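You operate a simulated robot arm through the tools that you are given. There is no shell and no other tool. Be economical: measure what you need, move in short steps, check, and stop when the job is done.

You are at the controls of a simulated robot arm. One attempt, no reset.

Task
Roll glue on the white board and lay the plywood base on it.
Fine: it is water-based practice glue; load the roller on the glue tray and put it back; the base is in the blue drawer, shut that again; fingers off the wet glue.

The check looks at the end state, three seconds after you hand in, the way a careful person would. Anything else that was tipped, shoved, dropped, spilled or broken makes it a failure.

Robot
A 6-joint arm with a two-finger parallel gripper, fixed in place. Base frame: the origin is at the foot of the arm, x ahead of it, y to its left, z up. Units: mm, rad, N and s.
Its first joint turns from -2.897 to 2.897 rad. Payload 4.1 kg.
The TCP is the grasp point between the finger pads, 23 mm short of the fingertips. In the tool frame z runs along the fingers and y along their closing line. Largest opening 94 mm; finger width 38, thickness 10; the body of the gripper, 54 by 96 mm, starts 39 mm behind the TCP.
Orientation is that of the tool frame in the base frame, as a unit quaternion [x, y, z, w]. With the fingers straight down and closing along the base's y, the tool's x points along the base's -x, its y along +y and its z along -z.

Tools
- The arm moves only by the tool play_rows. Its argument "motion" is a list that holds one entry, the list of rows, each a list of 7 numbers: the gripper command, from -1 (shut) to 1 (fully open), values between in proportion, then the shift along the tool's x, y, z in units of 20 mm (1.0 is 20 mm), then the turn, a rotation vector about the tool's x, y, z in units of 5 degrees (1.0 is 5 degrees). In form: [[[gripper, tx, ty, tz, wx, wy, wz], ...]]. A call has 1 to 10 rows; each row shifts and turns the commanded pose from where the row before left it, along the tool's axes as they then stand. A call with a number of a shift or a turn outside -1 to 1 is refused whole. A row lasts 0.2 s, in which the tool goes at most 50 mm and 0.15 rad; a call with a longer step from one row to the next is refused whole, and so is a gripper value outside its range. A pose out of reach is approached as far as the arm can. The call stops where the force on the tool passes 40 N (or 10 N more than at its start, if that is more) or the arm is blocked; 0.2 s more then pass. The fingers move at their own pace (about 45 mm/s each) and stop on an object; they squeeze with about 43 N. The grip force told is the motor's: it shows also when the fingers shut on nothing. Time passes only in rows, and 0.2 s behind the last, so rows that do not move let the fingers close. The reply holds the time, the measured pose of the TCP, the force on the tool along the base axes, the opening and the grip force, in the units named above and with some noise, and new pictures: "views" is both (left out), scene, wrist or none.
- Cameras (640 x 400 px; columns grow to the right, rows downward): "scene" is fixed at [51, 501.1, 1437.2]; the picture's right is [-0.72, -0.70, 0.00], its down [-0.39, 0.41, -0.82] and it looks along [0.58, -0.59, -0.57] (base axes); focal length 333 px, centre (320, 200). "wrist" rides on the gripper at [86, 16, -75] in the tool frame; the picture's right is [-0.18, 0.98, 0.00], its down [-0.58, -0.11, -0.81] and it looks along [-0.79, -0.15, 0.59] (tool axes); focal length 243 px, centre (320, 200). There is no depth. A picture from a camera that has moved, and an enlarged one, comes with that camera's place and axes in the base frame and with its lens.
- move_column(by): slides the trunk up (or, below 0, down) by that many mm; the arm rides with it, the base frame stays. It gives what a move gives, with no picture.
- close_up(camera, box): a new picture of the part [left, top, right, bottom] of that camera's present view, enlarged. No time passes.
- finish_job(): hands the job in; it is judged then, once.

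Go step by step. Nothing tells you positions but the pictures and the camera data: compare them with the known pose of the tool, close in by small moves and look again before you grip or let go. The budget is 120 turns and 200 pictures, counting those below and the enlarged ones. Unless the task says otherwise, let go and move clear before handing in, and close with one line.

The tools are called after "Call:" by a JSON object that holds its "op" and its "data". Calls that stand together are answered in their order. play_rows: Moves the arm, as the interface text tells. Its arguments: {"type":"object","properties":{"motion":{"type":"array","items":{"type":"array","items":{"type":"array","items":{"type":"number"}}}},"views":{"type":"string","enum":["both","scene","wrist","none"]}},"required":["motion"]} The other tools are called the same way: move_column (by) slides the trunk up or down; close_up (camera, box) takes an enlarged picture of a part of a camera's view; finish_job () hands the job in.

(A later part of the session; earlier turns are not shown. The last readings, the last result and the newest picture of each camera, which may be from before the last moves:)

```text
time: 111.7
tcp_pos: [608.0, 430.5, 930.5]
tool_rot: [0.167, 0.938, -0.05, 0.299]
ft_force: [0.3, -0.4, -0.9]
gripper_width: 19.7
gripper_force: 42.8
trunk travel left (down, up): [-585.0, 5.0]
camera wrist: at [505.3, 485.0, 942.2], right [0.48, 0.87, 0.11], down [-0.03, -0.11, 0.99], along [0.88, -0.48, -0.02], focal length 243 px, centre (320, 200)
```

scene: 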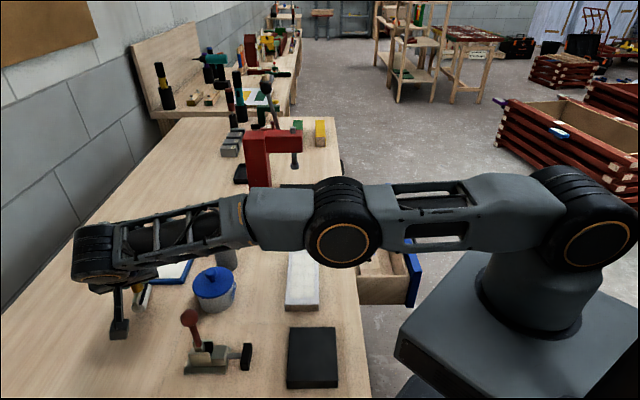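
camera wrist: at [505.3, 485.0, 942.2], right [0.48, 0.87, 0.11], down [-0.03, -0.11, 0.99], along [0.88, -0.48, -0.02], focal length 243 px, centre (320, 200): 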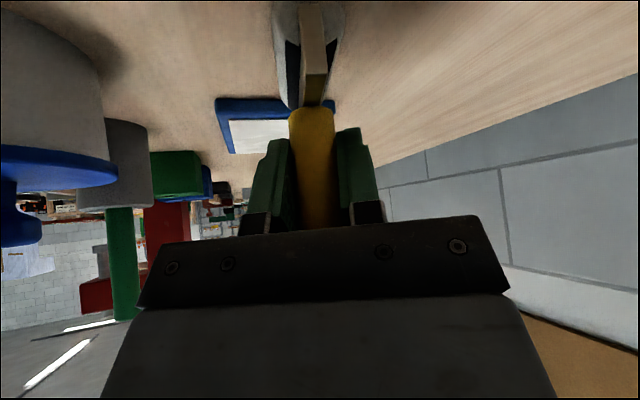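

Call:
{"op": "play_rows", "data": {"motion": [[[-1, 0.044, 0, 0.061, 0, 0, 0], [-1, 0.044, 0, 0.061, 0, 0, 0], [-1, 0, 0, 0, 0, 0, 0]]], "views": "none"}}

Call:
{"op": "play_rows", "data": {"motion": [[[-1, 0.029, 0, 0.041, 0, 0, 0], [-1, 0, 0, 0, 0, 0, 0]]], "views": "scene"}}

```text
time: 112.5
tcp_pos: [606.2, 431.2, 928.0]
tool_rot: [0.167, 0.938, -0.05, 0.3]
ft_force: [-0.8, 0.0, -1.8]
gripper_width: 19.5
gripper_force: 43.0
trunk travel left (down, up): [-585.0, 5.0]
```

```text
time: 113.1
tcp_pos: [607.1, 431.2, 927.1]
tool_rot: [0.167, 0.938, -0.05, 0.3]
ft_force: [0.8, -0.8, -1.2]
gripper_width: 19.9
gripper_force: 43.3
trunk travel left (down, up): [-585.0, 5.0]
```

scene: 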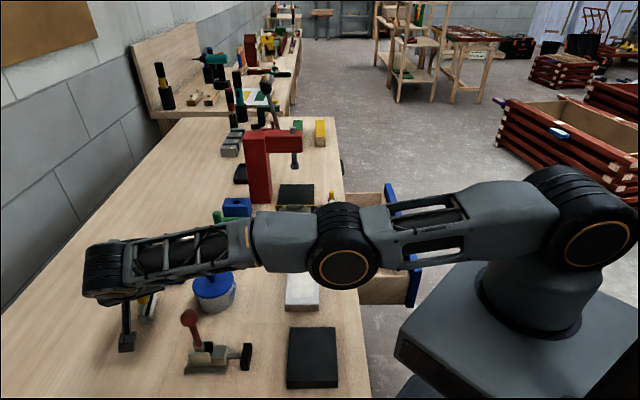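

Not touching yet; I'll go down a few more millimetres in single steps.

Call:
{"op": "play_rows", "data": {"motion": [[[-1, 0.029, 0, 0.041, 0, 0, 0], [-1, 0, 0, 0, 0, 0, 0]]], "views": "none"}}

Call:
{"op": "play_rows", "data": {"motion": [[[-1, 0.029, 0, 0.041, 0, 0, 0], [-1, 0, 0, 0, 0, 0, 0]]], "views": "none"}}

Call:
{"op": "play_rows", "data": {"motion": [[[-1, 0.029, 0, 0.041, 0, 0, 0], [-1, 0, 0, 0, 0, 0, 0]]], "views": "none"}}

```text
time: 113.7
tcp_pos: [606.0, 431.0, 927.7]
tool_rot: [0.167, 0.938, -0.05, 0.301]
ft_force: [1.0, 1.0, 2.6]
gripper_width: 19.7
gripper_force: 42.6
trunk travel left (down, up): [-585.0, 5.0]
```

```text
time: 114.3
tcp_pos: [606.6, 431.4, 927.4]
tool_rot: [0.167, 0.937, -0.049, 0.301]
ft_force: [1.3, 1.5, 10.4]
gripper_width: 19.9
gripper_force: 42.5
trunk travel left (down, up): [-585.0, 5.0]
```

```text
time: 114.9
tcp_pos: [607.4, 431.9, 927.2]
tool_rot: [0.167, 0.938, -0.049, 0.301]
ft_force: [1.4, 0.6, 16.3]
gripper_width: 19.4
gripper_force: 43.2
trunk travel left (down, up): [-585.0, 5.0]
```

The roller is on the table. I'll relieve the load and open slowly.

Call:
{"op": "play_rows", "data": {"motion": [[[-1, -0.044, 0, -0.061, 0, 0, 0], [-0.4, 0, 0, 0, 0, 0, 0], [-0.2, 0, 0, 0, 0, 0, 0], [0, 0, 0, 0, 0, 0, 0], [0.3, 0, 0, 0, 0, 0, 0], [0.5, 0, 0, 0, 0, 0, 0], [0.7, 0, 0, 0, 0, 0, 0], [0.9, 0, 0, 0, 0, 0, 0]]], "views": "wrist"}}

```text
time: 116.7
tcp_pos: [605.9, 430.9, 926.9]
tool_rot: [0.166, 0.938, -0.05, 0.3]
ft_force: [-0.5, -0.5, 0.2]
gripper_width: 89.3
gripper_force: 0.0
trunk travel left (down, up): [-585.0, 5.0]
camera wrist: at [505.0, 484.7, 937.1], right [0.48, 0.87, 0.11], down [-0.03, -0.11, 0.99], along [0.88, -0.48, -0.02], focal length 243 px, centre (320, 200)
```

wrist: 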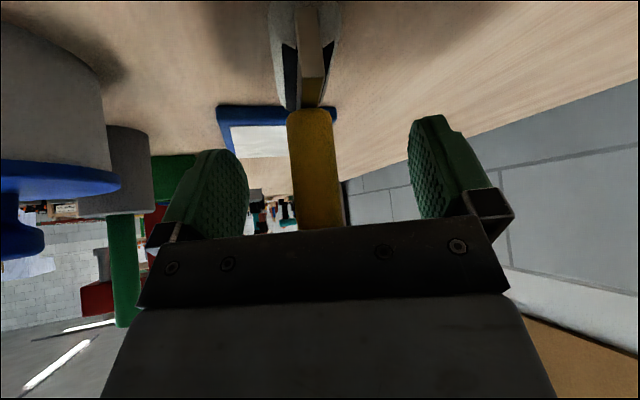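

The roller stands on its own. I'll lift straight up and check.

Call:
{"op": "play_rows", "data": {"motion": [[[1, -0.545, 0, -0.761, 0, 0, 0], [1, -0.545, 0, -0.761, 0, 0, 0], [1, -0.545, 0, -0.761, 0, 0, 0], [1, -0.545, 0, -0.761, 0, 0, 0], [1, -0.545, 0, -0.761, 0, 0, 0], [1, -0.545, 0, -0.761, 0, 0, 0], [1, -0.545, 0, -0.761, 0, 0, 0], [1, -0.545, 0, -0.761, 0, 0, 0]]], "views": "none"}}

Call:
{"op": "play_rows", "data": {"motion": [[[1, 0.421, -0.917, -0.306, 0, 0, 0], [1, 0.421, -0.917, -0.306, 0, 0, 0], [1, 0.421, -0.917, -0.306, 0, 0, 0], [1, 0.421, -0.917, -0.306, 0, 0, 0], [1, 0.421, -0.917, -0.306, 0, 0, 0], [1, 0.421, -0.917, -0.306, 0, 0, 0], [1, 0.421, -0.917, -0.306, 0, 0, 0], [1, 0.421, -0.917, -0.306, 0, 0, 0]]], "views": "scene"}}

Call:
{"op": "close_up", "data": {"camera": "scene", "box": [110, 230, 210, 330]}}

```text
time: 118.5
tcp_pos: [607.6, 430.6, 1076.0]
tool_rot: [0.167, 0.938, -0.051, 0.3]
ft_force: [-0.3, -0.2, -0.1]
gripper_width: 94.1
gripper_force: 0.2
trunk travel left (down, up): [-585.0, 5.0]
```

```text
time: 120.3
tcp_pos: [478.5, 320.8, 1075.0]
tool_rot: [0.167, 0.938, -0.05, 0.3]
ft_force: [0.1, -0.7, -0.2]
gripper_width: 93.7
gripper_force: 0.1
trunk travel left (down, up): [-585.0, 5.0]
```

scene: 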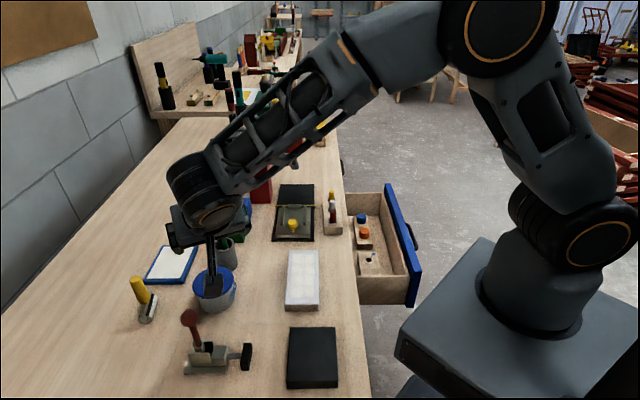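

```text
4.00 times, centred on (160, 280) of scene
camera zoom: at [51.0, 501.1, 1437.2], right [-0.72, -0.7, 0.0], down [-0.39, 0.41, -0.82], along [0.58, -0.59, -0.57], focal length 1332 px, centre (960, -120)
```

zoom: 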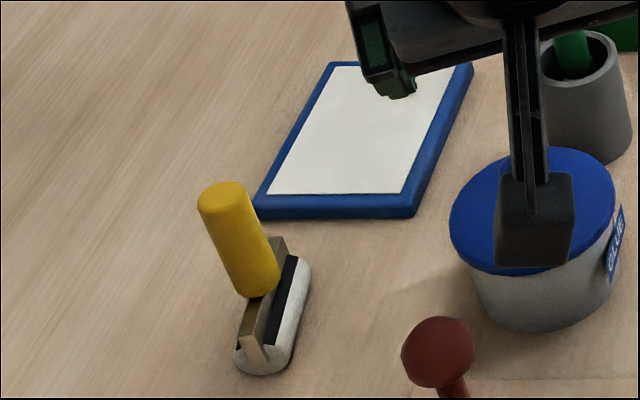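

Roller is back and standing, and the tray is undisturbed. Next I'll go to the drawer: move across, straighten the tool and align closing across the base.

Call:
{"op": "play_rows", "data": {"motion": [[[1, -0.169, -0.994, 0.117, 0, 0, 0], [1, -0.169, -0.994, 0.117, 0, 0, 0], [1, -0.169, -0.994, 0.117, 0, 0, 0], [1, -0.169, -0.994, 0.117, 0, 0, 0], [1, -0.169, -0.994, 0.117, 0, 0, 0], [1, -0.169, -0.994, 0.117, 0, 0, 0], [1, -0.169, -0.994, 0.117, 0, 0, 0], [1, -0.169, -0.994, 0.117, 0, 0, 0]]], "views": "none"}}

Call:
{"op": "play_rows", "data": {"motion": [[[1, -0.169, -0.994, 0.117, 0, 0, 0], [1, -0.169, -0.994, 0.117, 0, 0, 0], [1, -0.169, -0.994, 0.117, 0, 0, 0], [1, -0.169, -0.994, 0.117, 0, 0, 0], [1, -0.169, -0.994, 0.117, 0, 0, 0], [1, -0.169, -0.994, 0.117, 0, 0, 0], [1, -0.169, -0.994, 0.117, 0, 0, 0], [1, -0.169, -0.994, 0.117, 0, 0, 0]]], "views": "none"}}

Call:
{"op": "play_rows", "data": {"motion": [[[1, 0, 0, 0, 0, 1, 0], [1, 0, 0, 0, 0, 1, 0], [1, 0, 0, 0, 0, 1, 0], [1, 0, 0, 0, 0, 1, 0], [1, 0, 0, 0, 0, 1, 0], [1, 0, 0, 0, 0, 1, 0], [1, 0, 0, 0, 0, 1, 0]]], "views": "none"}}

Call:
{"op": "play_rows", "data": {"motion": [[[1, 0, 0, 0, 0, 0, 1], [1, 0, 0, 0, 0, 0, 1], [1, 0, 0, 0, 0, 0, 1], [1, 0, 0, 0, 0, 0, 1], [1, 0, 0, 0, 0, 0, 1]]], "views": "none"}}

Call:
{"op": "move_column", "data": {"by": -150}}

Call:
{"op": "close_up", "data": {"camera": "wrist", "box": [0, 0, 640, 400]}}

```text
time: 122.1
tcp_pos: [456.9, 161.4, 1075.7]
tool_rot: [0.167, 0.938, -0.051, 0.3]
ft_force: [0.1, -0.7, -0.7]
gripper_width: 94.2
gripper_force: 0.1
trunk travel left (down, up): [-585.0, 5.0]
```

```text
time: 123.9
tcp_pos: [432.4, 0.9, 1076.2]
tool_rot: [0.167, 0.938, -0.051, 0.3]
ft_force: [1.2, -0.1, -0.8]
gripper_width: 94.1
gripper_force: 0.0
trunk travel left (down, up): [-585.0, 5.0]
```

```text
time: 125.5
tcp_pos: [431.9, 0.1, 1075.6]
tool_rot: [0.175, 0.985, 0.003, 0.003]
ft_force: [0.3, 0.1, 0.0]
gripper_width: 94.0
gripper_force: 0.0
trunk travel left (down, up): [-585.0, 5.0]
```

```text
time: 126.7
tcp_pos: [432.0, -0.2, 1076.0]
tool_rot: [0.383, 0.924, 0.003, 0.004]
ft_force: [-0.2, 0.2, 0.2]
gripper_width: 94.0
gripper_force: 0.0
trunk travel left (down, up): [-585.0, 5.0]
```

```text
time: 128.4
tcp_pos: [432.5, 0.2, 924.6]
tool_rot: [0.383, 0.924, 0.004, 0.005]
ft_force: [0.0, 0.2, -1.4]
gripper_width: 94.0
gripper_force: 0.0
trunk travel left (down, up): [-435.0, 155.0]
```

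```text
1.00 times, centred on (320, 200) of wrist
camera zoom: at [381.0, 72.1, 999.3], right [0.83, 0.56, 0.01], down [0.33, -0.49, 0.81], along [0.46, -0.66, -0.59], focal length 243 px, centre (320, 200)
```

zoom: 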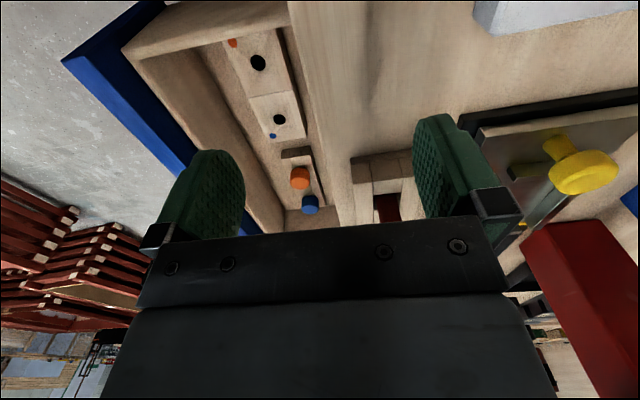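

Now the whole base is visible. I'll enlarge it to measure.

Call:
{"op": "close_up", "data": {"camera": "wrist", "box": [190, 0, 350, 230]}}

```text
1.74 times, centred on (270, 115) of wrist
camera zoom: at [381.0, 72.1, 999.3], right [0.83, 0.56, 0.01], down [0.33, -0.49, 0.81], along [0.46, -0.66, -0.59], focal length 422 px, centre (407, 348)
```

zoom: 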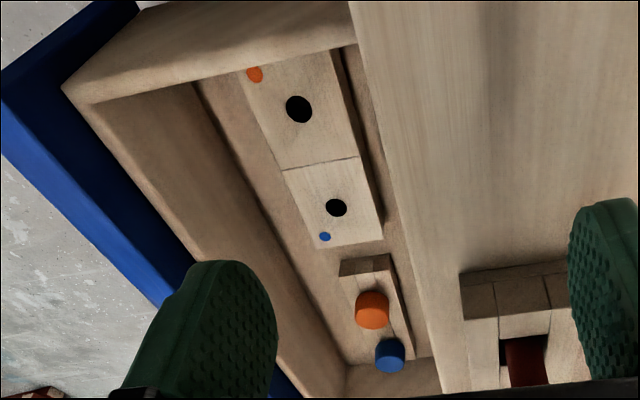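

The base top is at z ≈ 716, centre about (427, -101), 138 × 60 mm. I'll move above it and lower.

Call:
{"op": "play_rows", "data": {"motion": [[[1, -0.67, -0.757, 0, 0, 0, 0], [1, -0.67, -0.757, 0, 0, 0, 0], [1, -0.67, -0.757, 0, 0, 0, 0], [1, -0.67, -0.757, 0, 0, 0, 0], [1, -0.67, -0.757, 0, 0, 0, 0]]], "views": "none"}}

Call:
{"op": "move_column", "data": {"by": -145}}

Call:
{"op": "close_up", "data": {"camera": "wrist", "box": [0, 0, 640, 400]}}

Call:
{"op": "close_up", "data": {"camera": "scene", "box": [300, 160, 460, 320]}}

```text
time: 129.6
tcp_pos: [424.6, -101.3, 924.6]
tool_rot: [0.383, 0.924, 0.003, 0.003]
ft_force: [-0.5, 0.4, 0.2]
gripper_width: 94.2
gripper_force: 0.0
trunk travel left (down, up): [-435.0, 155.0]
```

```text
time: 131.3
tcp_pos: [424.8, -100.3, 780.4]
tool_rot: [0.384, 0.923, 0.002, 0.004]
ft_force: [-0.2, -0.3, -0.4]
gripper_width: 93.8
gripper_force: 0.1
trunk travel left (down, up): [-290.0, 300.0]
```

```text
1.00 times, centred on (320, 200) of wrist
camera zoom: at [374.6, -28.6, 854.0], right [0.83, 0.56, 0.01], down [0.33, -0.49, 0.81], along [0.46, -0.66, -0.59], focal length 243 px, centre (320, 200)
```

zoom: 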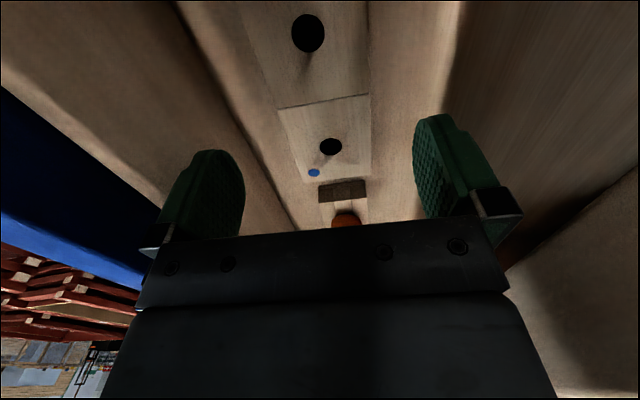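

```text
2.50 times, centred on (380, 240) of scene
camera zoom: at [51.0, 501.1, 1437.2], right [-0.72, -0.7, 0.0], down [-0.39, 0.41, -0.82], along [0.58, -0.59, -0.57], focal length 833 px, centre (170, 100)
```

zoom: 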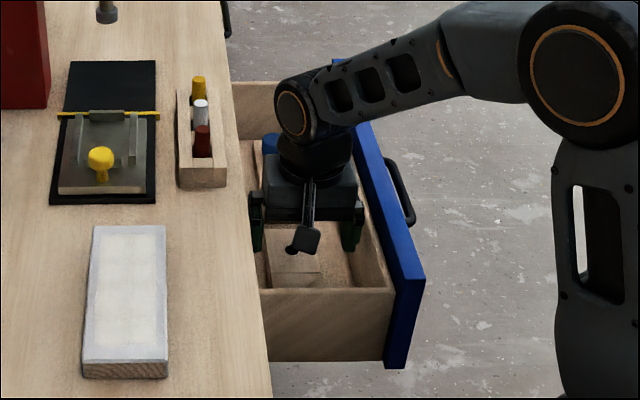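

TCP is within 2 mm of the base centre. I'll go down 35 mm, watching the camera's clearance to the drawer wall.

Call:
{"op": "play_rows", "data": {"motion": [[[1, -0.1, 0.07, 0.7, 0, 0, 0], [1, 0, 0, 0.7, 0, 0, 0], [1, 0, 0, 0.35, 0, 0, 0]]], "views": "wrist"}}

Call:
{"op": "close_up", "data": {"camera": "scene", "box": [340, 190, 420, 290]}}

```text
time: 132.1
tcp_pos: [428.2, -99.8, 744.7]
tool_rot: [0.384, 0.923, 0.003, 0.004]
ft_force: [-0.7, 0.1, -0.2]
gripper_width: 94.0
gripper_force: 0.1
trunk travel left (down, up): [-290.0, 300.0]
camera wrist: at [377.0, -28.5, 818.8], right [0.83, 0.56, 0.01], down [0.33, -0.49, 0.81], along [0.46, -0.66, -0.59], focal length 243 px, centre (320, 200)
```

wrist: 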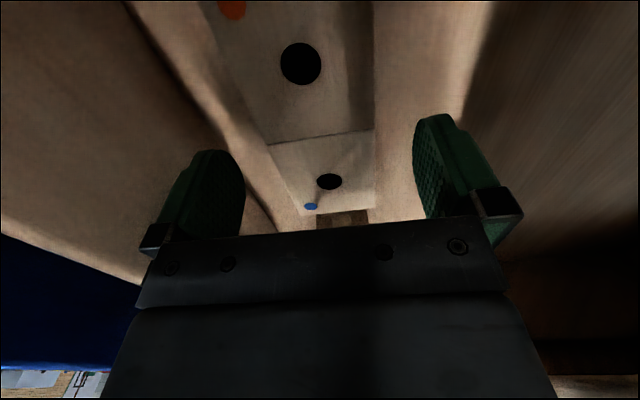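

```text
4.00 times, centred on (380, 240) of scene
camera zoom: at [51.0, 501.1, 1437.2], right [-0.72, -0.7, 0.0], down [-0.39, 0.41, -0.82], along [0.58, -0.59, -0.57], focal length 1332 px, centre (80, 40)
```

zoom: 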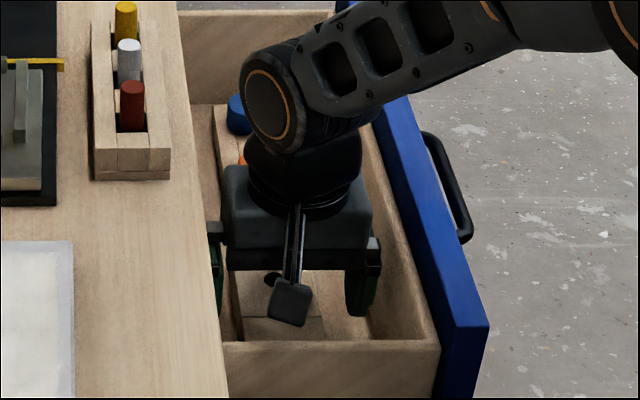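

Clearances look fine. I'll narrow the opening to about 73 mm, descend 16 mm and close on the base.

Call:
{"op": "play_rows", "data": {"motion": [[[0.55, 0, 0, 0, 0, 0, 0], [0.55, 0, 0, 0.3, 0, 0, 0], [0.55, 0, 0, 0.3, 0, 0, 0], [0.55, 0, 0, 0.2, 0, 0, 0], [0.55, 0, 0, 0, 0, 0, 0]]], "views": "wrist"}}

Call:
{"op": "close_up", "data": {"camera": "scene", "box": [340, 190, 420, 290]}}

```text
time: 133.3
tcp_pos: [429.1, -100.4, 729.0]
tool_rot: [0.383, 0.924, 0.002, 0.003]
ft_force: [0.4, 0.3, -1.1]
gripper_width: 72.9
gripper_force: 0.1
trunk travel left (down, up): [-290.0, 300.0]
camera wrist: at [377.8, -28.6, 803.0], right [0.83, 0.56, 0.01], down [0.33, -0.49, 0.81], along [0.46, -0.66, -0.59], focal length 243 px, centre (320, 200)
```

wrist: 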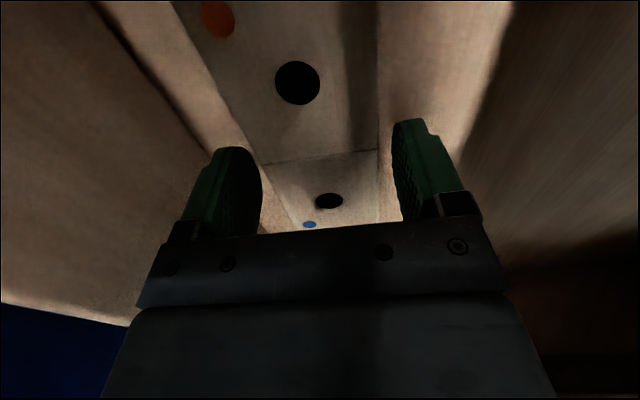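

```text
4.00 times, centred on (380, 240) of scene
camera zoom: at [51.0, 501.1, 1437.2], right [-0.72, -0.7, 0.0], down [-0.39, 0.41, -0.82], along [0.58, -0.59, -0.57], focal length 1332 px, centre (80, 40)
```

zoom: 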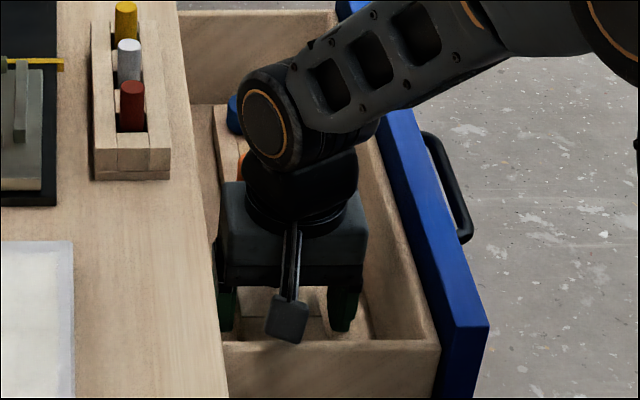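

Call:
{"op": "play_rows", "data": {"motion": [[[-1, 0, 0, 0, 0, 0, 0], [-1, 0, 0, 0, 0, 0, 0], [-1, 0, 0, 0, 0, 0, 0], [-1, 0, 0, 0, 0, 0, 0]]], "views": "wrist"}}

```text
time: 134.3
tcp_pos: [428.1, -100.5, 729.5]
tool_rot: [0.383, 0.924, 0.002, 0.002]
ft_force: [-0.4, -0.2, 0.9]
gripper_width: 59.9
gripper_force: 43.3
trunk travel left (down, up): [-290.0, 300.0]
camera wrist: at [377.8, -28.6, 803.1], right [0.83, 0.56, 0.01], down [0.33, -0.49, 0.81], along [0.46, -0.66, -0.59], focal length 243 px, centre (320, 200)
```

wrist: 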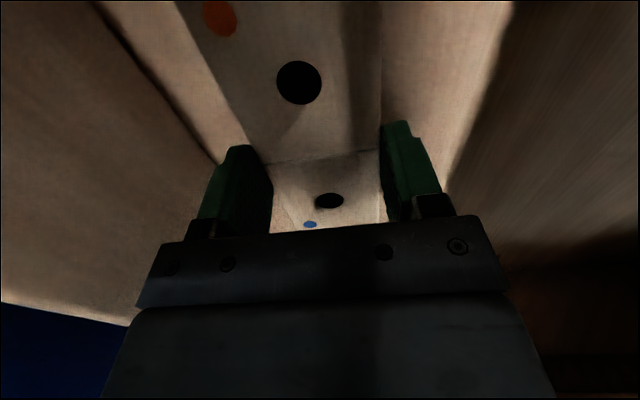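

Gripped at 60 mm. I'll lift it slowly and check.

Call:
{"op": "play_rows", "data": {"motion": [[[-1, 0, 0, -0.3, 0, 0, 0], [-1, 0, 0, -0.5, 0, 0, 0], [-1, 0, 0, -0.7, 0, 0, 0], [-1, 0, 0, -1, 0, 0, 0]]], "views": "wrist"}}

Call:
{"op": "move_column", "data": {"by": 210}}

Call:
{"op": "close_up", "data": {"camera": "scene", "box": [280, 130, 440, 290]}}

```text
time: 135.3
tcp_pos: [428.8, -101.2, 779.7]
tool_rot: [0.383, 0.924, 0.002, 0.003]
ft_force: [0.5, 0.1, 0.2]
gripper_width: 0.0
gripper_force: 42.8
trunk travel left (down, up): [-290.0, 300.0]
camera wrist: at [377.4, -29.5, 853.4], right [0.83, 0.56, 0.01], down [0.33, -0.49, 0.81], along [0.46, -0.66, -0.59], focal length 243 px, centre (320, 200)
```

wrist: 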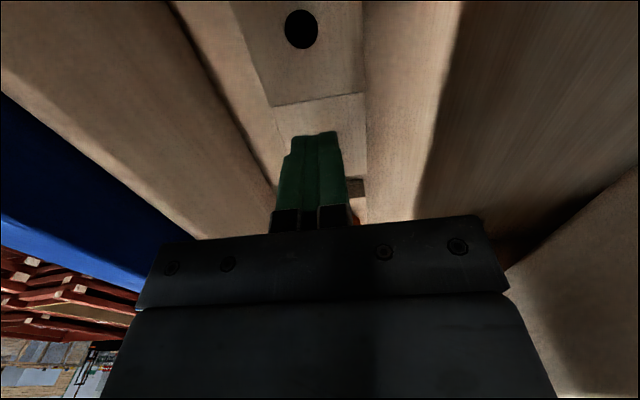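

```text
time: 137.6
tcp_pos: [428.5, -99.9, 988.8]
tool_rot: [0.383, 0.924, 0.003, 0.003]
ft_force: [0.9, 0.8, 0.3]
gripper_width: 0.0
gripper_force: 42.2
trunk travel left (down, up): [-500.0, 90.0]
```

```text
2.50 times, centred on (360, 210) of scene
camera zoom: at [51.0, 501.1, 1437.2], right [-0.72, -0.7, 0.0], down [-0.39, 0.41, -0.82], along [0.58, -0.59, -0.57], focal length 833 px, centre (220, 175)
```

zoom: 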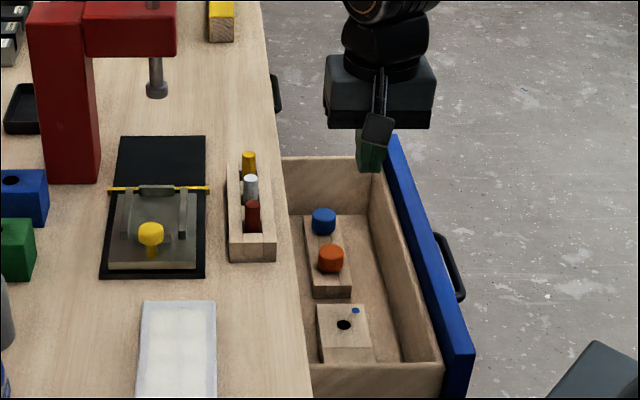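

The pads held too shallow and slipped off, leaving the base where it was. I'll go back with a 5° tilt to lift the camera clear, and grip deeper.

Call:
{"op": "play_rows", "data": {"motion": [[[0.55, 0, 0, 0, 0, 1, 0], [0.55, 0, 0, 0, 0, 0, 0], [0.55, 0, 0, 0, 0, 0, 0], [0.55, 0, 0, 0, 0, 0, 0], [0.55, 0, 0, 0, 0, 0, 0]]], "views": "none"}}

Call:
{"op": "move_column", "data": {"by": -210}}

Call:
{"op": "play_rows", "data": {"motion": [[[0.55, -0.45, 0, 0.996, 0, 0, 0], [0.55, -0.087, 0, 0.996, 0, 0, 0], [0.55, -0.035, 0, 0.4, 0, 0, 0], [0.55, 0, 0, 0, 0, 0, 0]]], "views": "wrist"}}

Call:
{"op": "close_up", "data": {"camera": "scene", "box": [340, 190, 420, 290]}}

```text
time: 138.8
tcp_pos: [428.6, -102.8, 989.4]
tool_rot: [0.384, 0.923, 0.02, -0.037]
ft_force: [0.2, 0.2, -0.4]
gripper_width: 73.0
gripper_force: 0.0
trunk travel left (down, up): [-500.0, 90.0]
```

```text
time: 141.0
tcp_pos: [428.2, -101.1, 779.7]
tool_rot: [0.383, 0.923, 0.02, -0.036]
ft_force: [0.3, -0.2, -1.9]
gripper_width: 72.7
gripper_force: 0.0
trunk travel left (down, up): [-290.0, 300.0]
```

```text
time: 142.0
tcp_pos: [433.3, -106.8, 729.4]
tool_rot: [0.383, 0.923, 0.02, -0.037]
ft_force: [-0.6, 0.0, -0.3]
gripper_width: 72.8
gripper_force: 0.0
trunk travel left (down, up): [-290.0, 300.0]
camera wrist: at [387.3, -40.0, 811.0], right [0.83, 0.56, -0.01], down [0.37, -0.54, 0.75], along [0.42, -0.63, -0.66], focal length 243 px, centre (320, 200)
```

wrist: 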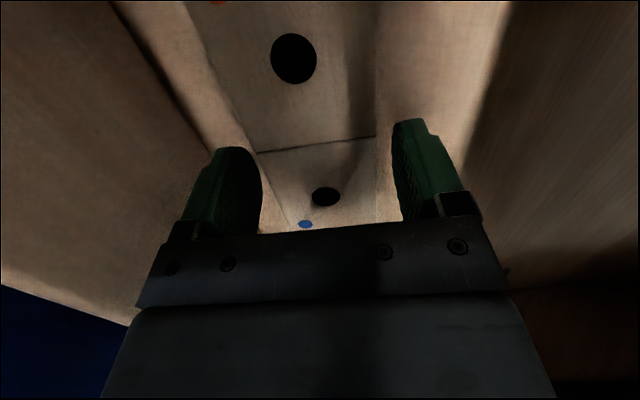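

```text
4.00 times, centred on (380, 240) of scene
camera zoom: at [51.0, 501.1, 1437.2], right [-0.72, -0.7, 0.0], down [-0.39, 0.41, -0.82], along [0.58, -0.59, -0.57], focal length 1332 px, centre (80, 40)
```

zoom: 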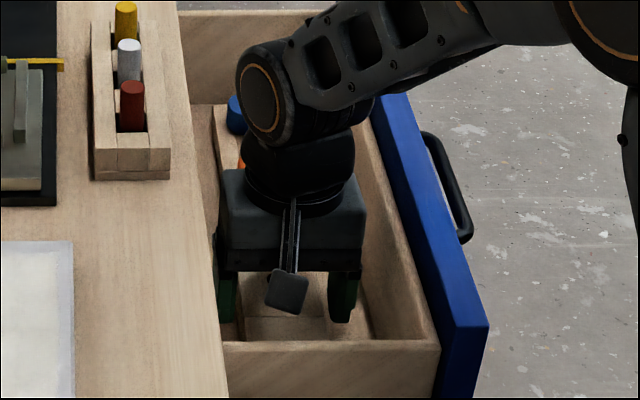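

I'll descend in 2 mm steps, watching the force for the drawer floor.

Call:
{"op": "play_rows", "data": {"motion": [[[0.55, -0.009, 0, 0.1, 0, 0, 0], [0.55, -0.009, 0, 0.1, 0, 0, 0], [0.55, -0.009, 0, 0.1, 0, 0, 0], [0.55, 0, 0, 0, 0, 0, 0]]], "views": "none"}}

Call:
{"op": "play_rows", "data": {"motion": [[[0.55, -0.009, 0, 0.1, 0, 0, 0], [0.55, 0, 0, 0, 0, 0, 0]]], "views": "none"}}

Call:
{"op": "close_up", "data": {"camera": "scene", "box": [340, 190, 420, 290]}}

```text
time: 143.0
tcp_pos: [434.0, -106.5, 724.3]
tool_rot: [0.384, 0.923, 0.019, -0.037]
ft_force: [0.7, 0.5, 0.8]
gripper_width: 72.8
gripper_force: 0.1
trunk travel left (down, up): [-290.0, 300.0]
```

```text
time: 143.6
tcp_pos: [432.7, -107.2, 720.9]
tool_rot: [0.383, 0.923, 0.019, -0.038]
ft_force: [-0.1, 0.4, 0.7]
gripper_width: 73.4
gripper_force: 0.1
trunk travel left (down, up): [-290.0, 300.0]
```

```text
4.00 times, centred on (380, 240) of scene
camera zoom: at [51.0, 501.1, 1437.2], right [-0.72, -0.7, 0.0], down [-0.39, 0.41, -0.82], along [0.58, -0.59, -0.57], focal length 1332 px, centre (80, 40)
```

zoom: 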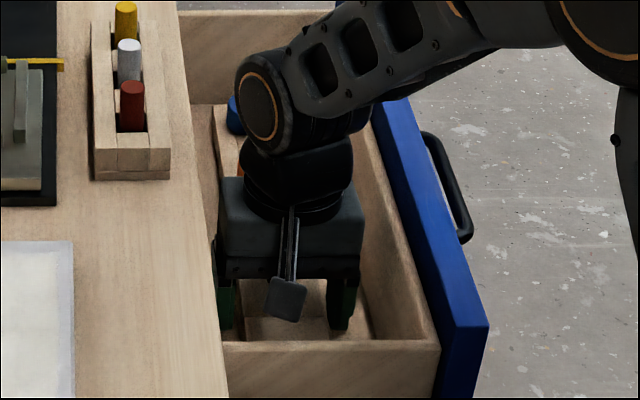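

Call:
{"op": "play_rows", "data": {"motion": [[[-1, 0, 0, 0, 0, 0, 0], [-1, 0, 0, 0, 0, 0, 0], [-1, 0, 0, 0, 0, 0, 0], [-1, 0, 0, 0, 0, 0, 0], [-1, 0.009, 0, -0.1, 0, 0, 0], [-1, 0.009, 0, -0.1, 0, 0, 0], [-1, 0.013, 0, -0.15, 0, 0, 0], [-1, 0, 0, 0, 0, 0, 0]]], "views": "wrist"}}

```text
time: 145.4
tcp_pos: [432.9, -106.3, 728.5]
tool_rot: [0.383, 0.923, 0.019, -0.037]
ft_force: [0.3, -0.7, -0.8]
gripper_width: 59.8
gripper_force: 43.6
trunk travel left (down, up): [-290.0, 300.0]
camera wrist: at [386.5, -39.7, 811.1], right [0.83, 0.56, -0.01], down [0.37, -0.54, 0.75], along [0.42, -0.63, -0.66], focal length 243 px, centre (320, 200)
```

wrist: 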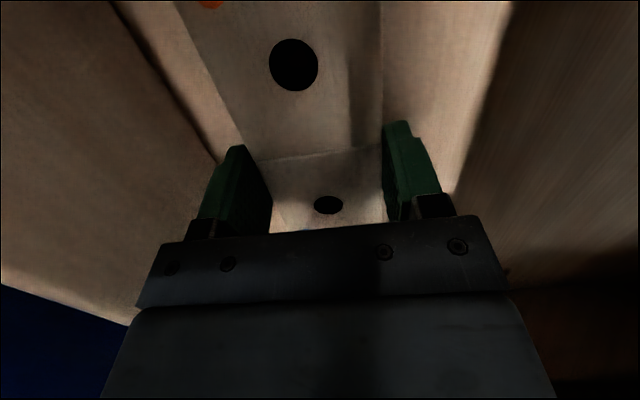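

The grip still holds 60 mm after rising 7 mm. I'll continue the lift slowly.

Call:
{"op": "play_rows", "data": {"motion": [[[-1, 0.013, 0, -0.15, 0, 0, 0], [-1, 0.013, 0, -0.15, 0, 0, 0], [-1, 0.013, 0, -0.15, 0, 0, 0], [-1, 0.026, 0, -0.3, 0, 0, 0], [-1, 0.026, 0, -0.3, 0, 0, 0], [-1, 0.044, 0, -0.5, 0, 0, 0], [-1, 0.044, 0, -0.5, 0, 0, 0], [-1, 0, 0, 0, 0, 0, 0]]], "views": "wrist"}}

Call:
{"op": "close_up", "data": {"camera": "scene", "box": [340, 190, 420, 290]}}

```text
time: 147.2
tcp_pos: [433.0, -105.0, 770.2]
tool_rot: [0.383, 0.923, 0.02, -0.036]
ft_force: [0.8, 0.7, -1.1]
gripper_width: 59.8
gripper_force: 43.2
trunk travel left (down, up): [-290.0, 300.0]
camera wrist: at [386.5, -38.6, 852.1], right [0.83, 0.56, -0.01], down [0.37, -0.54, 0.75], along [0.42, -0.63, -0.66], focal length 243 px, centre (320, 200)
```

wrist: 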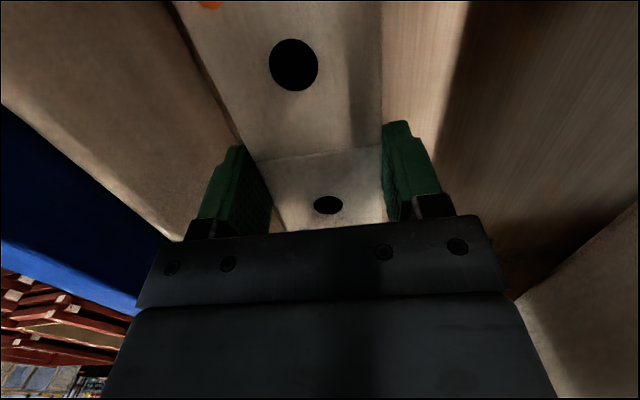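

```text
4.00 times, centred on (380, 240) of scene
camera zoom: at [51.0, 501.1, 1437.2], right [-0.72, -0.7, 0.0], down [-0.39, 0.41, -0.82], along [0.58, -0.59, -0.57], focal length 1332 px, centre (80, 40)
```

zoom: 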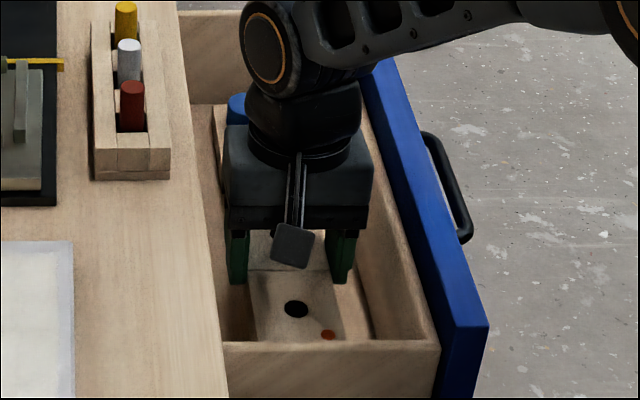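

The base is lifted. I'll raise the trunk and re-measure the glue patch.

Call:
{"op": "move_column", "data": {"by": 210}}

Call:
{"op": "close_up", "data": {"camera": "scene", "box": [270, 235, 350, 325]}}

Call:
{"op": "close_up", "data": {"camera": "scene", "box": [320, 110, 440, 230]}}

```text
time: 149.5
tcp_pos: [431.8, -105.8, 980.7]
tool_rot: [0.383, 0.923, 0.019, -0.037]
ft_force: [1.3, 0.1, -0.5]
gripper_width: 59.8
gripper_force: 42.9
trunk travel left (down, up): [-500.0, 90.0]
```

```text
4.44 times, centred on (310, 280) of scene
camera zoom: at [51.0, 501.1, 1437.2], right [-0.72, -0.7, 0.0], down [-0.39, 0.41, -0.82], along [0.58, -0.59, -0.57], focal length 1480 px, centre (364, -156)
```

zoom: 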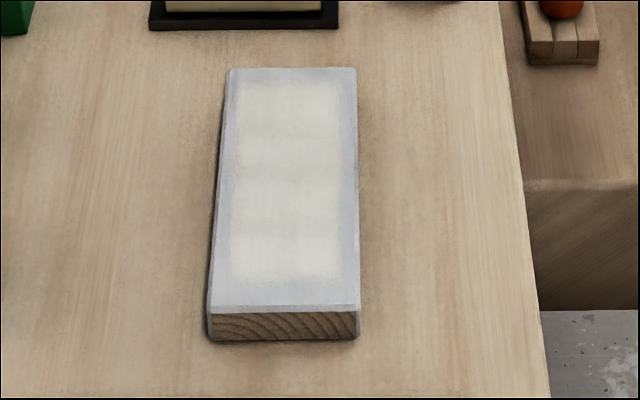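

```text
3.33 times, centred on (380, 170) of scene
camera zoom: at [51.0, 501.1, 1437.2], right [-0.72, -0.7, 0.0], down [-0.39, 0.41, -0.82], along [0.58, -0.59, -0.57], focal length 1110 px, centre (120, 300)
```

zoom: 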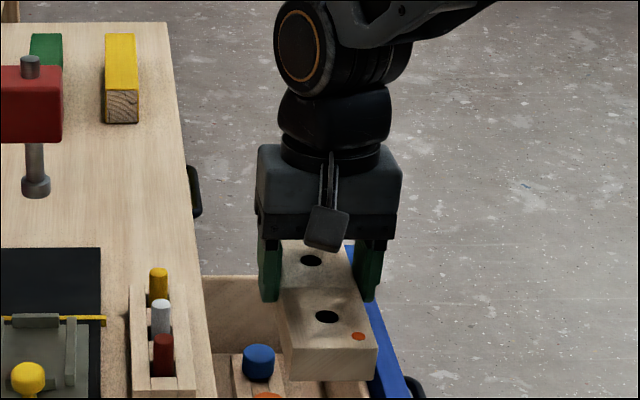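

The base is about 27 mm thick with its bottom well below the fingertips, so the fingers will stay off the glue. I'll move it above the patch at a safe height.

Call:
{"op": "play_rows", "data": {"motion": [[[-1, 0.757, 0.98, 0.066, 0, 0, 0], [-1, 0.757, 0.98, 0.066, 0, 0, 0], [-1, 0.757, 0.98, 0.066, 0, 0, 0], [-1, 0.757, 0.98, 0.066, 0, 0, 0], [-1, 0.757, 0.98, 0.066, 0, 0, 0], [-1, 0.757, 0.98, 0.066, 0, 0, 0], [-1, 0.757, 0.98, 0.066, 0, 0, 0], [-1, 0.757, 0.98, 0.066, 0, 0, 0], [-1, 0.757, 0.98, 0.066, 0, 0, 0], [-1, 0.757, 0.98, 0.066, 0, 0, 0]]], "views": "both"}}

Call:
{"op": "close_up", "data": {"camera": "scene", "box": [250, 160, 370, 320]}}

```text
time: 151.7
tcp_pos: [464.8, 141.2, 981.3]
tool_rot: [0.383, 0.923, 0.019, -0.036]
ft_force: [-0.1, 0.2, -0.4]
gripper_width: 59.5
gripper_force: 42.9
trunk travel left (down, up): [-500.0, 90.0]
camera wrist: at [419.1, 208.4, 1062.7], right [0.83, 0.56, -0.01], down [0.37, -0.54, 0.75], along [0.42, -0.63, -0.66], focal length 243 px, centre (320, 200)
```

scene: 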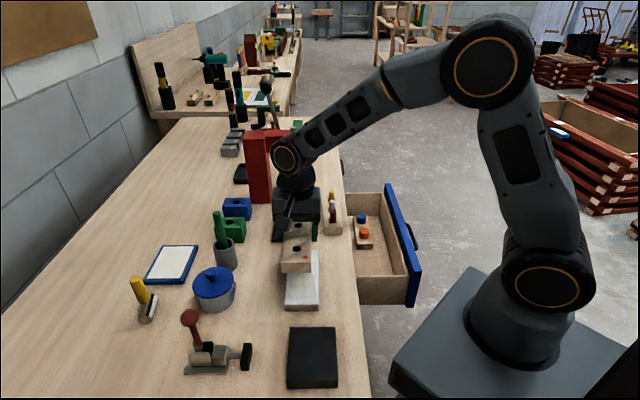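
wrist: 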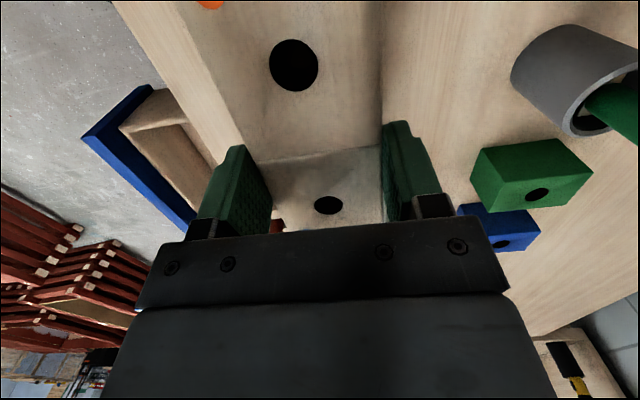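

```text
2.50 times, centred on (310, 240) of scene
camera zoom: at [51.0, 501.1, 1437.2], right [-0.72, -0.7, 0.0], down [-0.39, 0.41, -0.82], along [0.58, -0.59, -0.57], focal length 833 px, centre (345, 100)
```

zoom: 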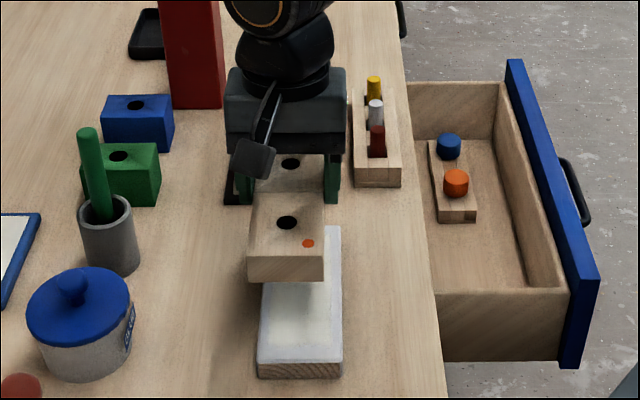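

I'll lower to about 20 mm above the board with a small correction, then compare edges directly.

Call:
{"op": "play_rows", "data": {"motion": [[[-1, -0.141, -0.075, 0.754, 0, 0, 0], [-1, -0.141, -0.075, 0.754, 0, 0, 0], [-1, -0.141, -0.075, 0.754, 0, 0, 0], [-1, -0.141, -0.075, 0.754, 0, 0, 0], [-1, 0, 0, 0, 0, 0, 0]]], "views": "wrist"}}

Call:
{"op": "close_up", "data": {"camera": "scene", "box": [270, 225, 350, 325]}}

```text
time: 152.9
tcp_pos: [465.9, 131.1, 919.7]
tool_rot: [0.383, 0.923, 0.02, -0.036]
ft_force: [0.9, -0.3, 0.0]
gripper_width: 59.8
gripper_force: 42.8
trunk travel left (down, up): [-500.0, 90.0]
camera wrist: at [418.9, 198.1, 1001.9], right [0.83, 0.56, -0.01], down [0.37, -0.54, 0.75], along [0.42, -0.63, -0.66], focal length 243 px, centre (320, 200)
```

wrist: 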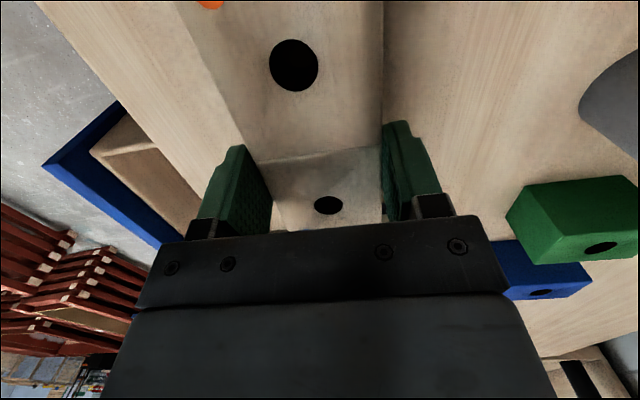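

```text
4.00 times, centred on (310, 275) of scene
camera zoom: at [51.0, 501.1, 1437.2], right [-0.72, -0.7, 0.0], down [-0.39, 0.41, -0.82], along [0.58, -0.59, -0.57], focal length 1332 px, centre (360, -100)
```

zoom: 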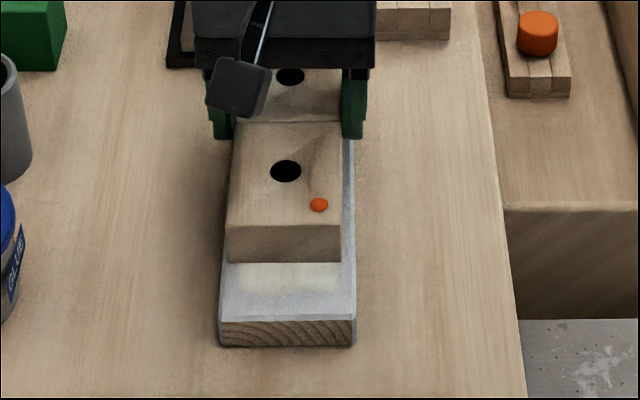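

It lines up with the patch to about 2 mm. I'll correct and lower, feeling for contact.

Call:
{"op": "play_rows", "data": {"motion": [[[-1, -0.022, -0.1, 0.25, 0, 0, 0], [-1, -0.022, 0, 0.25, 0, 0, 0], [-1, -0.022, 0, 0.25, 0, 0, 0], [-1, 0, 0, 0, 0, 0, 0]]], "views": "none"}}

Call:
{"op": "close_up", "data": {"camera": "scene", "box": [270, 225, 350, 325]}}

```text
time: 153.4
tcp_pos: [464.8, 130.8, 920.3]
tool_rot: [0.384, 0.923, 0.023, -0.031]
ft_force: [-6.2, -0.5, 20.0]
gripper_width: 60.0
gripper_force: 42.9
trunk travel left (down, up): [-500.0, 90.0]
stopped in row 2: the force on the tool passed its limit (the readings are from after the stop); the commanded pose is now the measured one
```

```text
4.00 times, centred on (310, 275) of scene
camera zoom: at [51.0, 501.1, 1437.2], right [-0.72, -0.7, 0.0], down [-0.39, 0.41, -0.82], along [0.58, -0.59, -0.57], focal length 1332 px, centre (360, -100)
```

zoom: 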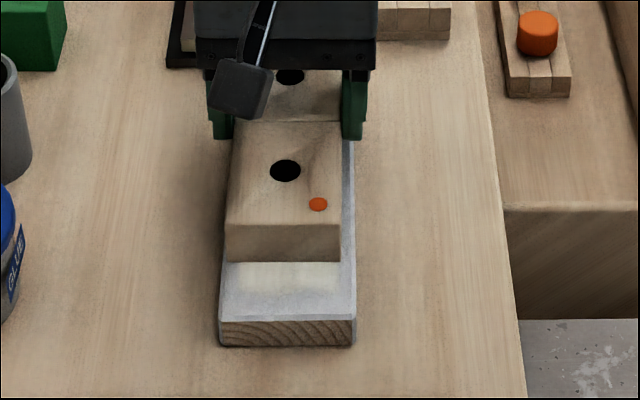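

Contact came earlier than expected. I'll enlarge closely to see whether the base is already on the board.

Call:
{"op": "close_up", "data": {"camera": "scene", "box": [280, 250, 330, 320]}}

Call:
{"op": "close_up", "data": {"camera": "wrist", "box": [160, 0, 460, 240]}}

```text
5.71 times, centred on (305, 285) of scene
camera zoom: at [51.0, 501.1, 1437.2], right [-0.72, -0.7, 0.0], down [-0.39, 0.41, -0.82], along [0.58, -0.59, -0.57], focal length 1903 px, centre (406, -286)
```

zoom: 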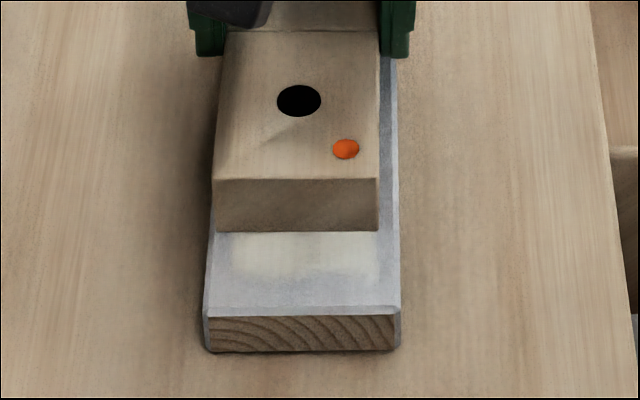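

```text
1.67 times, centred on (310, 120) of wrist
camera zoom: at [418.4, 197.6, 1000.9], right [0.83, 0.56, 0.0], down [0.36, -0.54, 0.76], along [0.43, -0.62, -0.65], focal length 404 px, centre (337, 333)
```

zoom: 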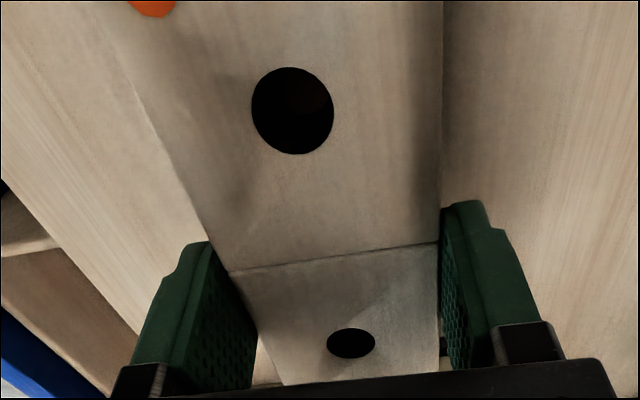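

The grip had slipped about 7 mm during the lift, so the base bottom sits lower than I assumed and it has already touched about 18 mm too far along. I'll lift it off, shift 18 mm toward the near end and 3 mm toward the aisle, and look.

Call:
{"op": "play_rows", "data": {"motion": [[[-1, 0.009, 0, -0.1, 0, 0, 0], [-1, 0.017, 0, -0.2, 0, 0, 0], [-1, 0.017, 0, -0.2, 0, 0, 0], [-1, 0, 0, 0, 0, 0, 0]]], "views": "none"}}

Call:
{"op": "close_up", "data": {"camera": "scene", "box": [280, 250, 330, 320]}}

```text
time: 154.4
tcp_pos: [466.5, 130.6, 926.7]
tool_rot: [0.382, 0.923, 0.023, -0.032]
ft_force: [0.7, -0.7, -1.4]
gripper_width: 60.1
gripper_force: 43.0
trunk travel left (down, up): [-500.0, 90.0]
```

```text
5.71 times, centred on (305, 285) of scene
camera zoom: at [51.0, 501.1, 1437.2], right [-0.72, -0.7, 0.0], down [-0.39, 0.41, -0.82], along [0.58, -0.59, -0.57], focal length 1903 px, centre (406, -286)
```

zoom: 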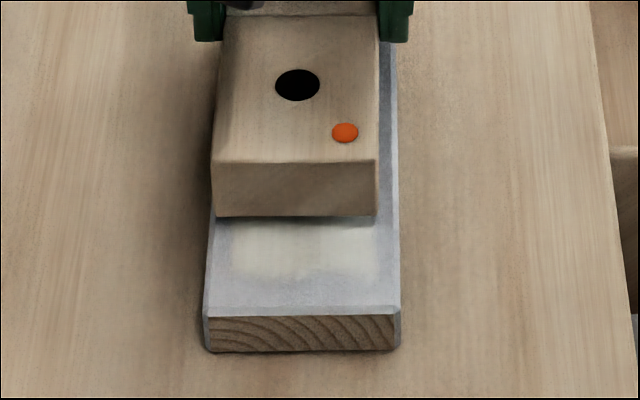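

Board stayed put and a gap is visible. I'll shift 21 mm to the near end and 3 mm to the aisle side.

Call:
{"op": "play_rows", "data": {"motion": [[[-1, 0.35, -0.05, 0.03, 0, 0, 0], [-1, 0.35, -0.05, 0.03, 0, 0, 0], [-1, 0.35, -0.05, 0.03, 0, 0, 0], [-1, 0, 0, 0, 0, 0, 0]]], "views": "none"}}

Call:
{"op": "close_up", "data": {"camera": "scene", "box": [270, 240, 340, 325]}}

```text
time: 155.4
tcp_pos: [448.9, 143.4, 928.8]
tool_rot: [0.383, 0.923, 0.023, -0.033]
ft_force: [-0.6, 0.5, -0.8]
gripper_width: 59.8
gripper_force: 42.6
trunk travel left (down, up): [-500.0, 90.0]
```

```text
4.71 times, centred on (305, 282) of scene
camera zoom: at [51.0, 501.1, 1437.2], right [-0.72, -0.7, 0.0], down [-0.39, 0.41, -0.82], along [0.58, -0.59, -0.57], focal length 1567 px, centre (391, -188)
```

zoom: 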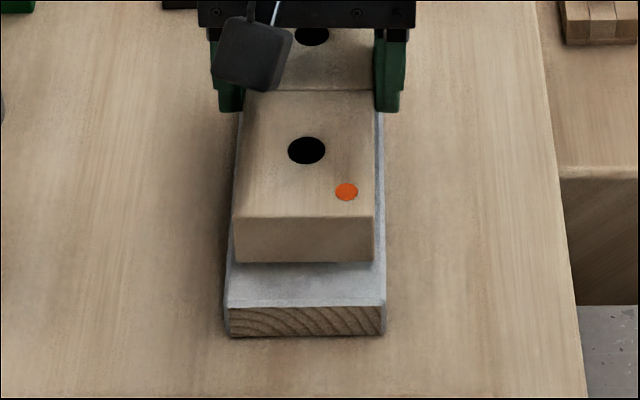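

Aligned. I'll lower the last few millimetres in small steps.

Call:
{"op": "play_rows", "data": {"motion": [[[-1, -0.013, 0, 0.15, 0, 0, 0], [-1, -0.013, 0, 0.15, 0, 0, 0], [-1, 0, 0, 0, 0, 0, 0]]], "views": "none"}}

Call:
{"op": "play_rows", "data": {"motion": [[[-1, -0.004, 0, 0.05, 0, 0, 0], [-1, 0, 0, 0, 0, 0, 0]]], "views": "none"}}

Call:
{"op": "play_rows", "data": {"motion": [[[-1, -0.004, 0, 0.05, 0, 0, 0], [-1, 0, 0, 0, 0, 0, 0]]], "views": "none"}}

```text
time: 156.2
tcp_pos: [449.4, 143.9, 921.1]
tool_rot: [0.383, 0.923, 0.024, -0.033]
ft_force: [0.1, 0.5, 0.1]
gripper_width: 59.8
gripper_force: 43.5
trunk travel left (down, up): [-500.0, 90.0]
```

```text
time: 156.8
tcp_pos: [448.8, 144.4, 920.4]
tool_rot: [0.384, 0.923, 0.023, -0.032]
ft_force: [0.7, -0.2, 1.6]
gripper_width: 60.0
gripper_force: 43.2
trunk travel left (down, up): [-500.0, 90.0]
```

```text
time: 157.4
tcp_pos: [448.7, 144.9, 921.4]
tool_rot: [0.384, 0.923, 0.022, -0.032]
ft_force: [-1.0, -0.6, 10.2]
gripper_width: 59.8
gripper_force: 43.4
trunk travel left (down, up): [-500.0, 90.0]
```

Contact at 10 N. I'll check alignment before releasing.

Call:
{"op": "close_up", "data": {"camera": "scene", "box": [270, 240, 340, 325]}}

```text
4.71 times, centred on (305, 282) of scene
camera zoom: at [51.0, 501.1, 1437.2], right [-0.72, -0.7, 0.0], down [-0.39, 0.41, -0.82], along [0.58, -0.59, -0.57], focal length 1567 px, centre (391, -188)
```

zoom: 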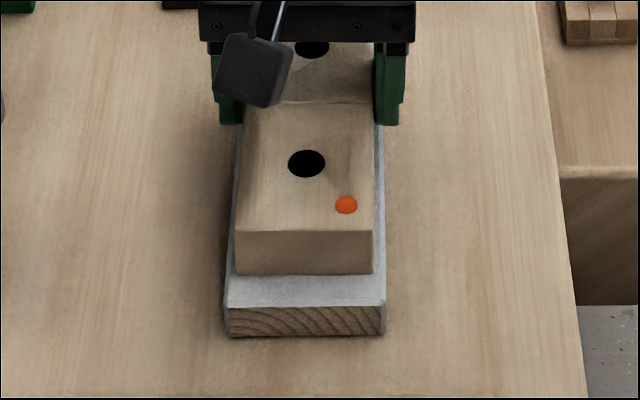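

Well centred on the board. I'll open and lift straight up.

Call:
{"op": "play_rows", "data": {"motion": [[[0.4, 0, 0, 0, 0, 0, 0], [0.5, 0, 0, 0, 0, 0, 0], [0.6, 0, 0, 0, 0, 0, 0], [0.7, 0, 0, 0, 0, 0, 0], [0.7, 0.04, 0, -0.5, 0, 0, 0], [0.7, 0.087, 0, -0.996, 0, 0, 0], [0.7, 0.087, 0, -0.996, 0, 0, 0], [0.7, 0.087, 0, -0.996, 0, 0, 0], [0.7, 0.087, 0, -0.996, 0, 0, 0]]], "views": "both"}}

Call:
{"op": "close_up", "data": {"camera": "scene", "box": [260, 210, 360, 330]}}

```text
time: 159.4
tcp_pos: [448.1, 142.4, 1008.1]
tool_rot: [0.383, 0.923, 0.023, -0.033]
ft_force: [-1.1, -0.4, -0.1]
gripper_width: 80.0
gripper_force: 0.2
trunk travel left (down, up): [-500.0, 90.0]
camera wrist: at [401.3, 208.9, 1089.9], right [0.83, 0.56, 0.0], down [0.37, -0.54, 0.76], along [0.43, -0.62, -0.65], focal length 243 px, centre (320, 200)
```

scene: 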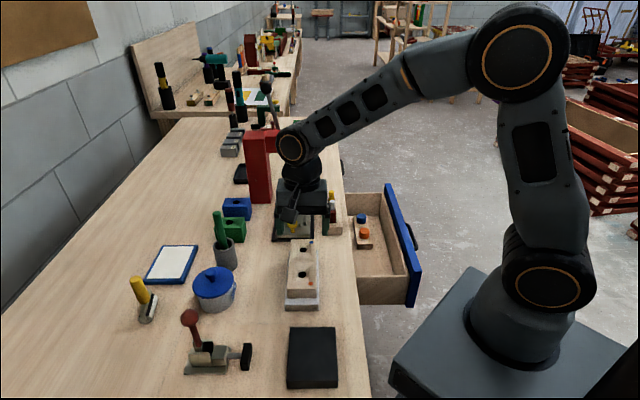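
wrist: 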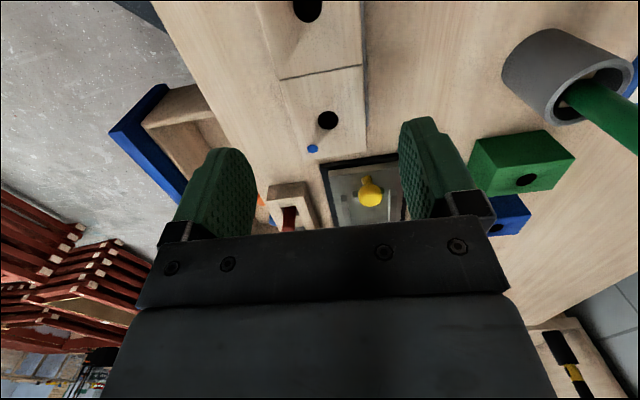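

```text
3.33 times, centred on (310, 270) of scene
camera zoom: at [51.0, 501.1, 1437.2], right [-0.72, -0.7, 0.0], down [-0.39, 0.41, -0.82], along [0.58, -0.59, -0.57], focal length 1110 px, centre (353, -33)
```

zoom: 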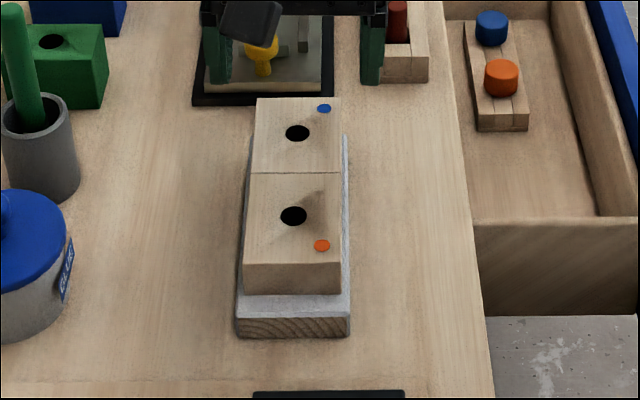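

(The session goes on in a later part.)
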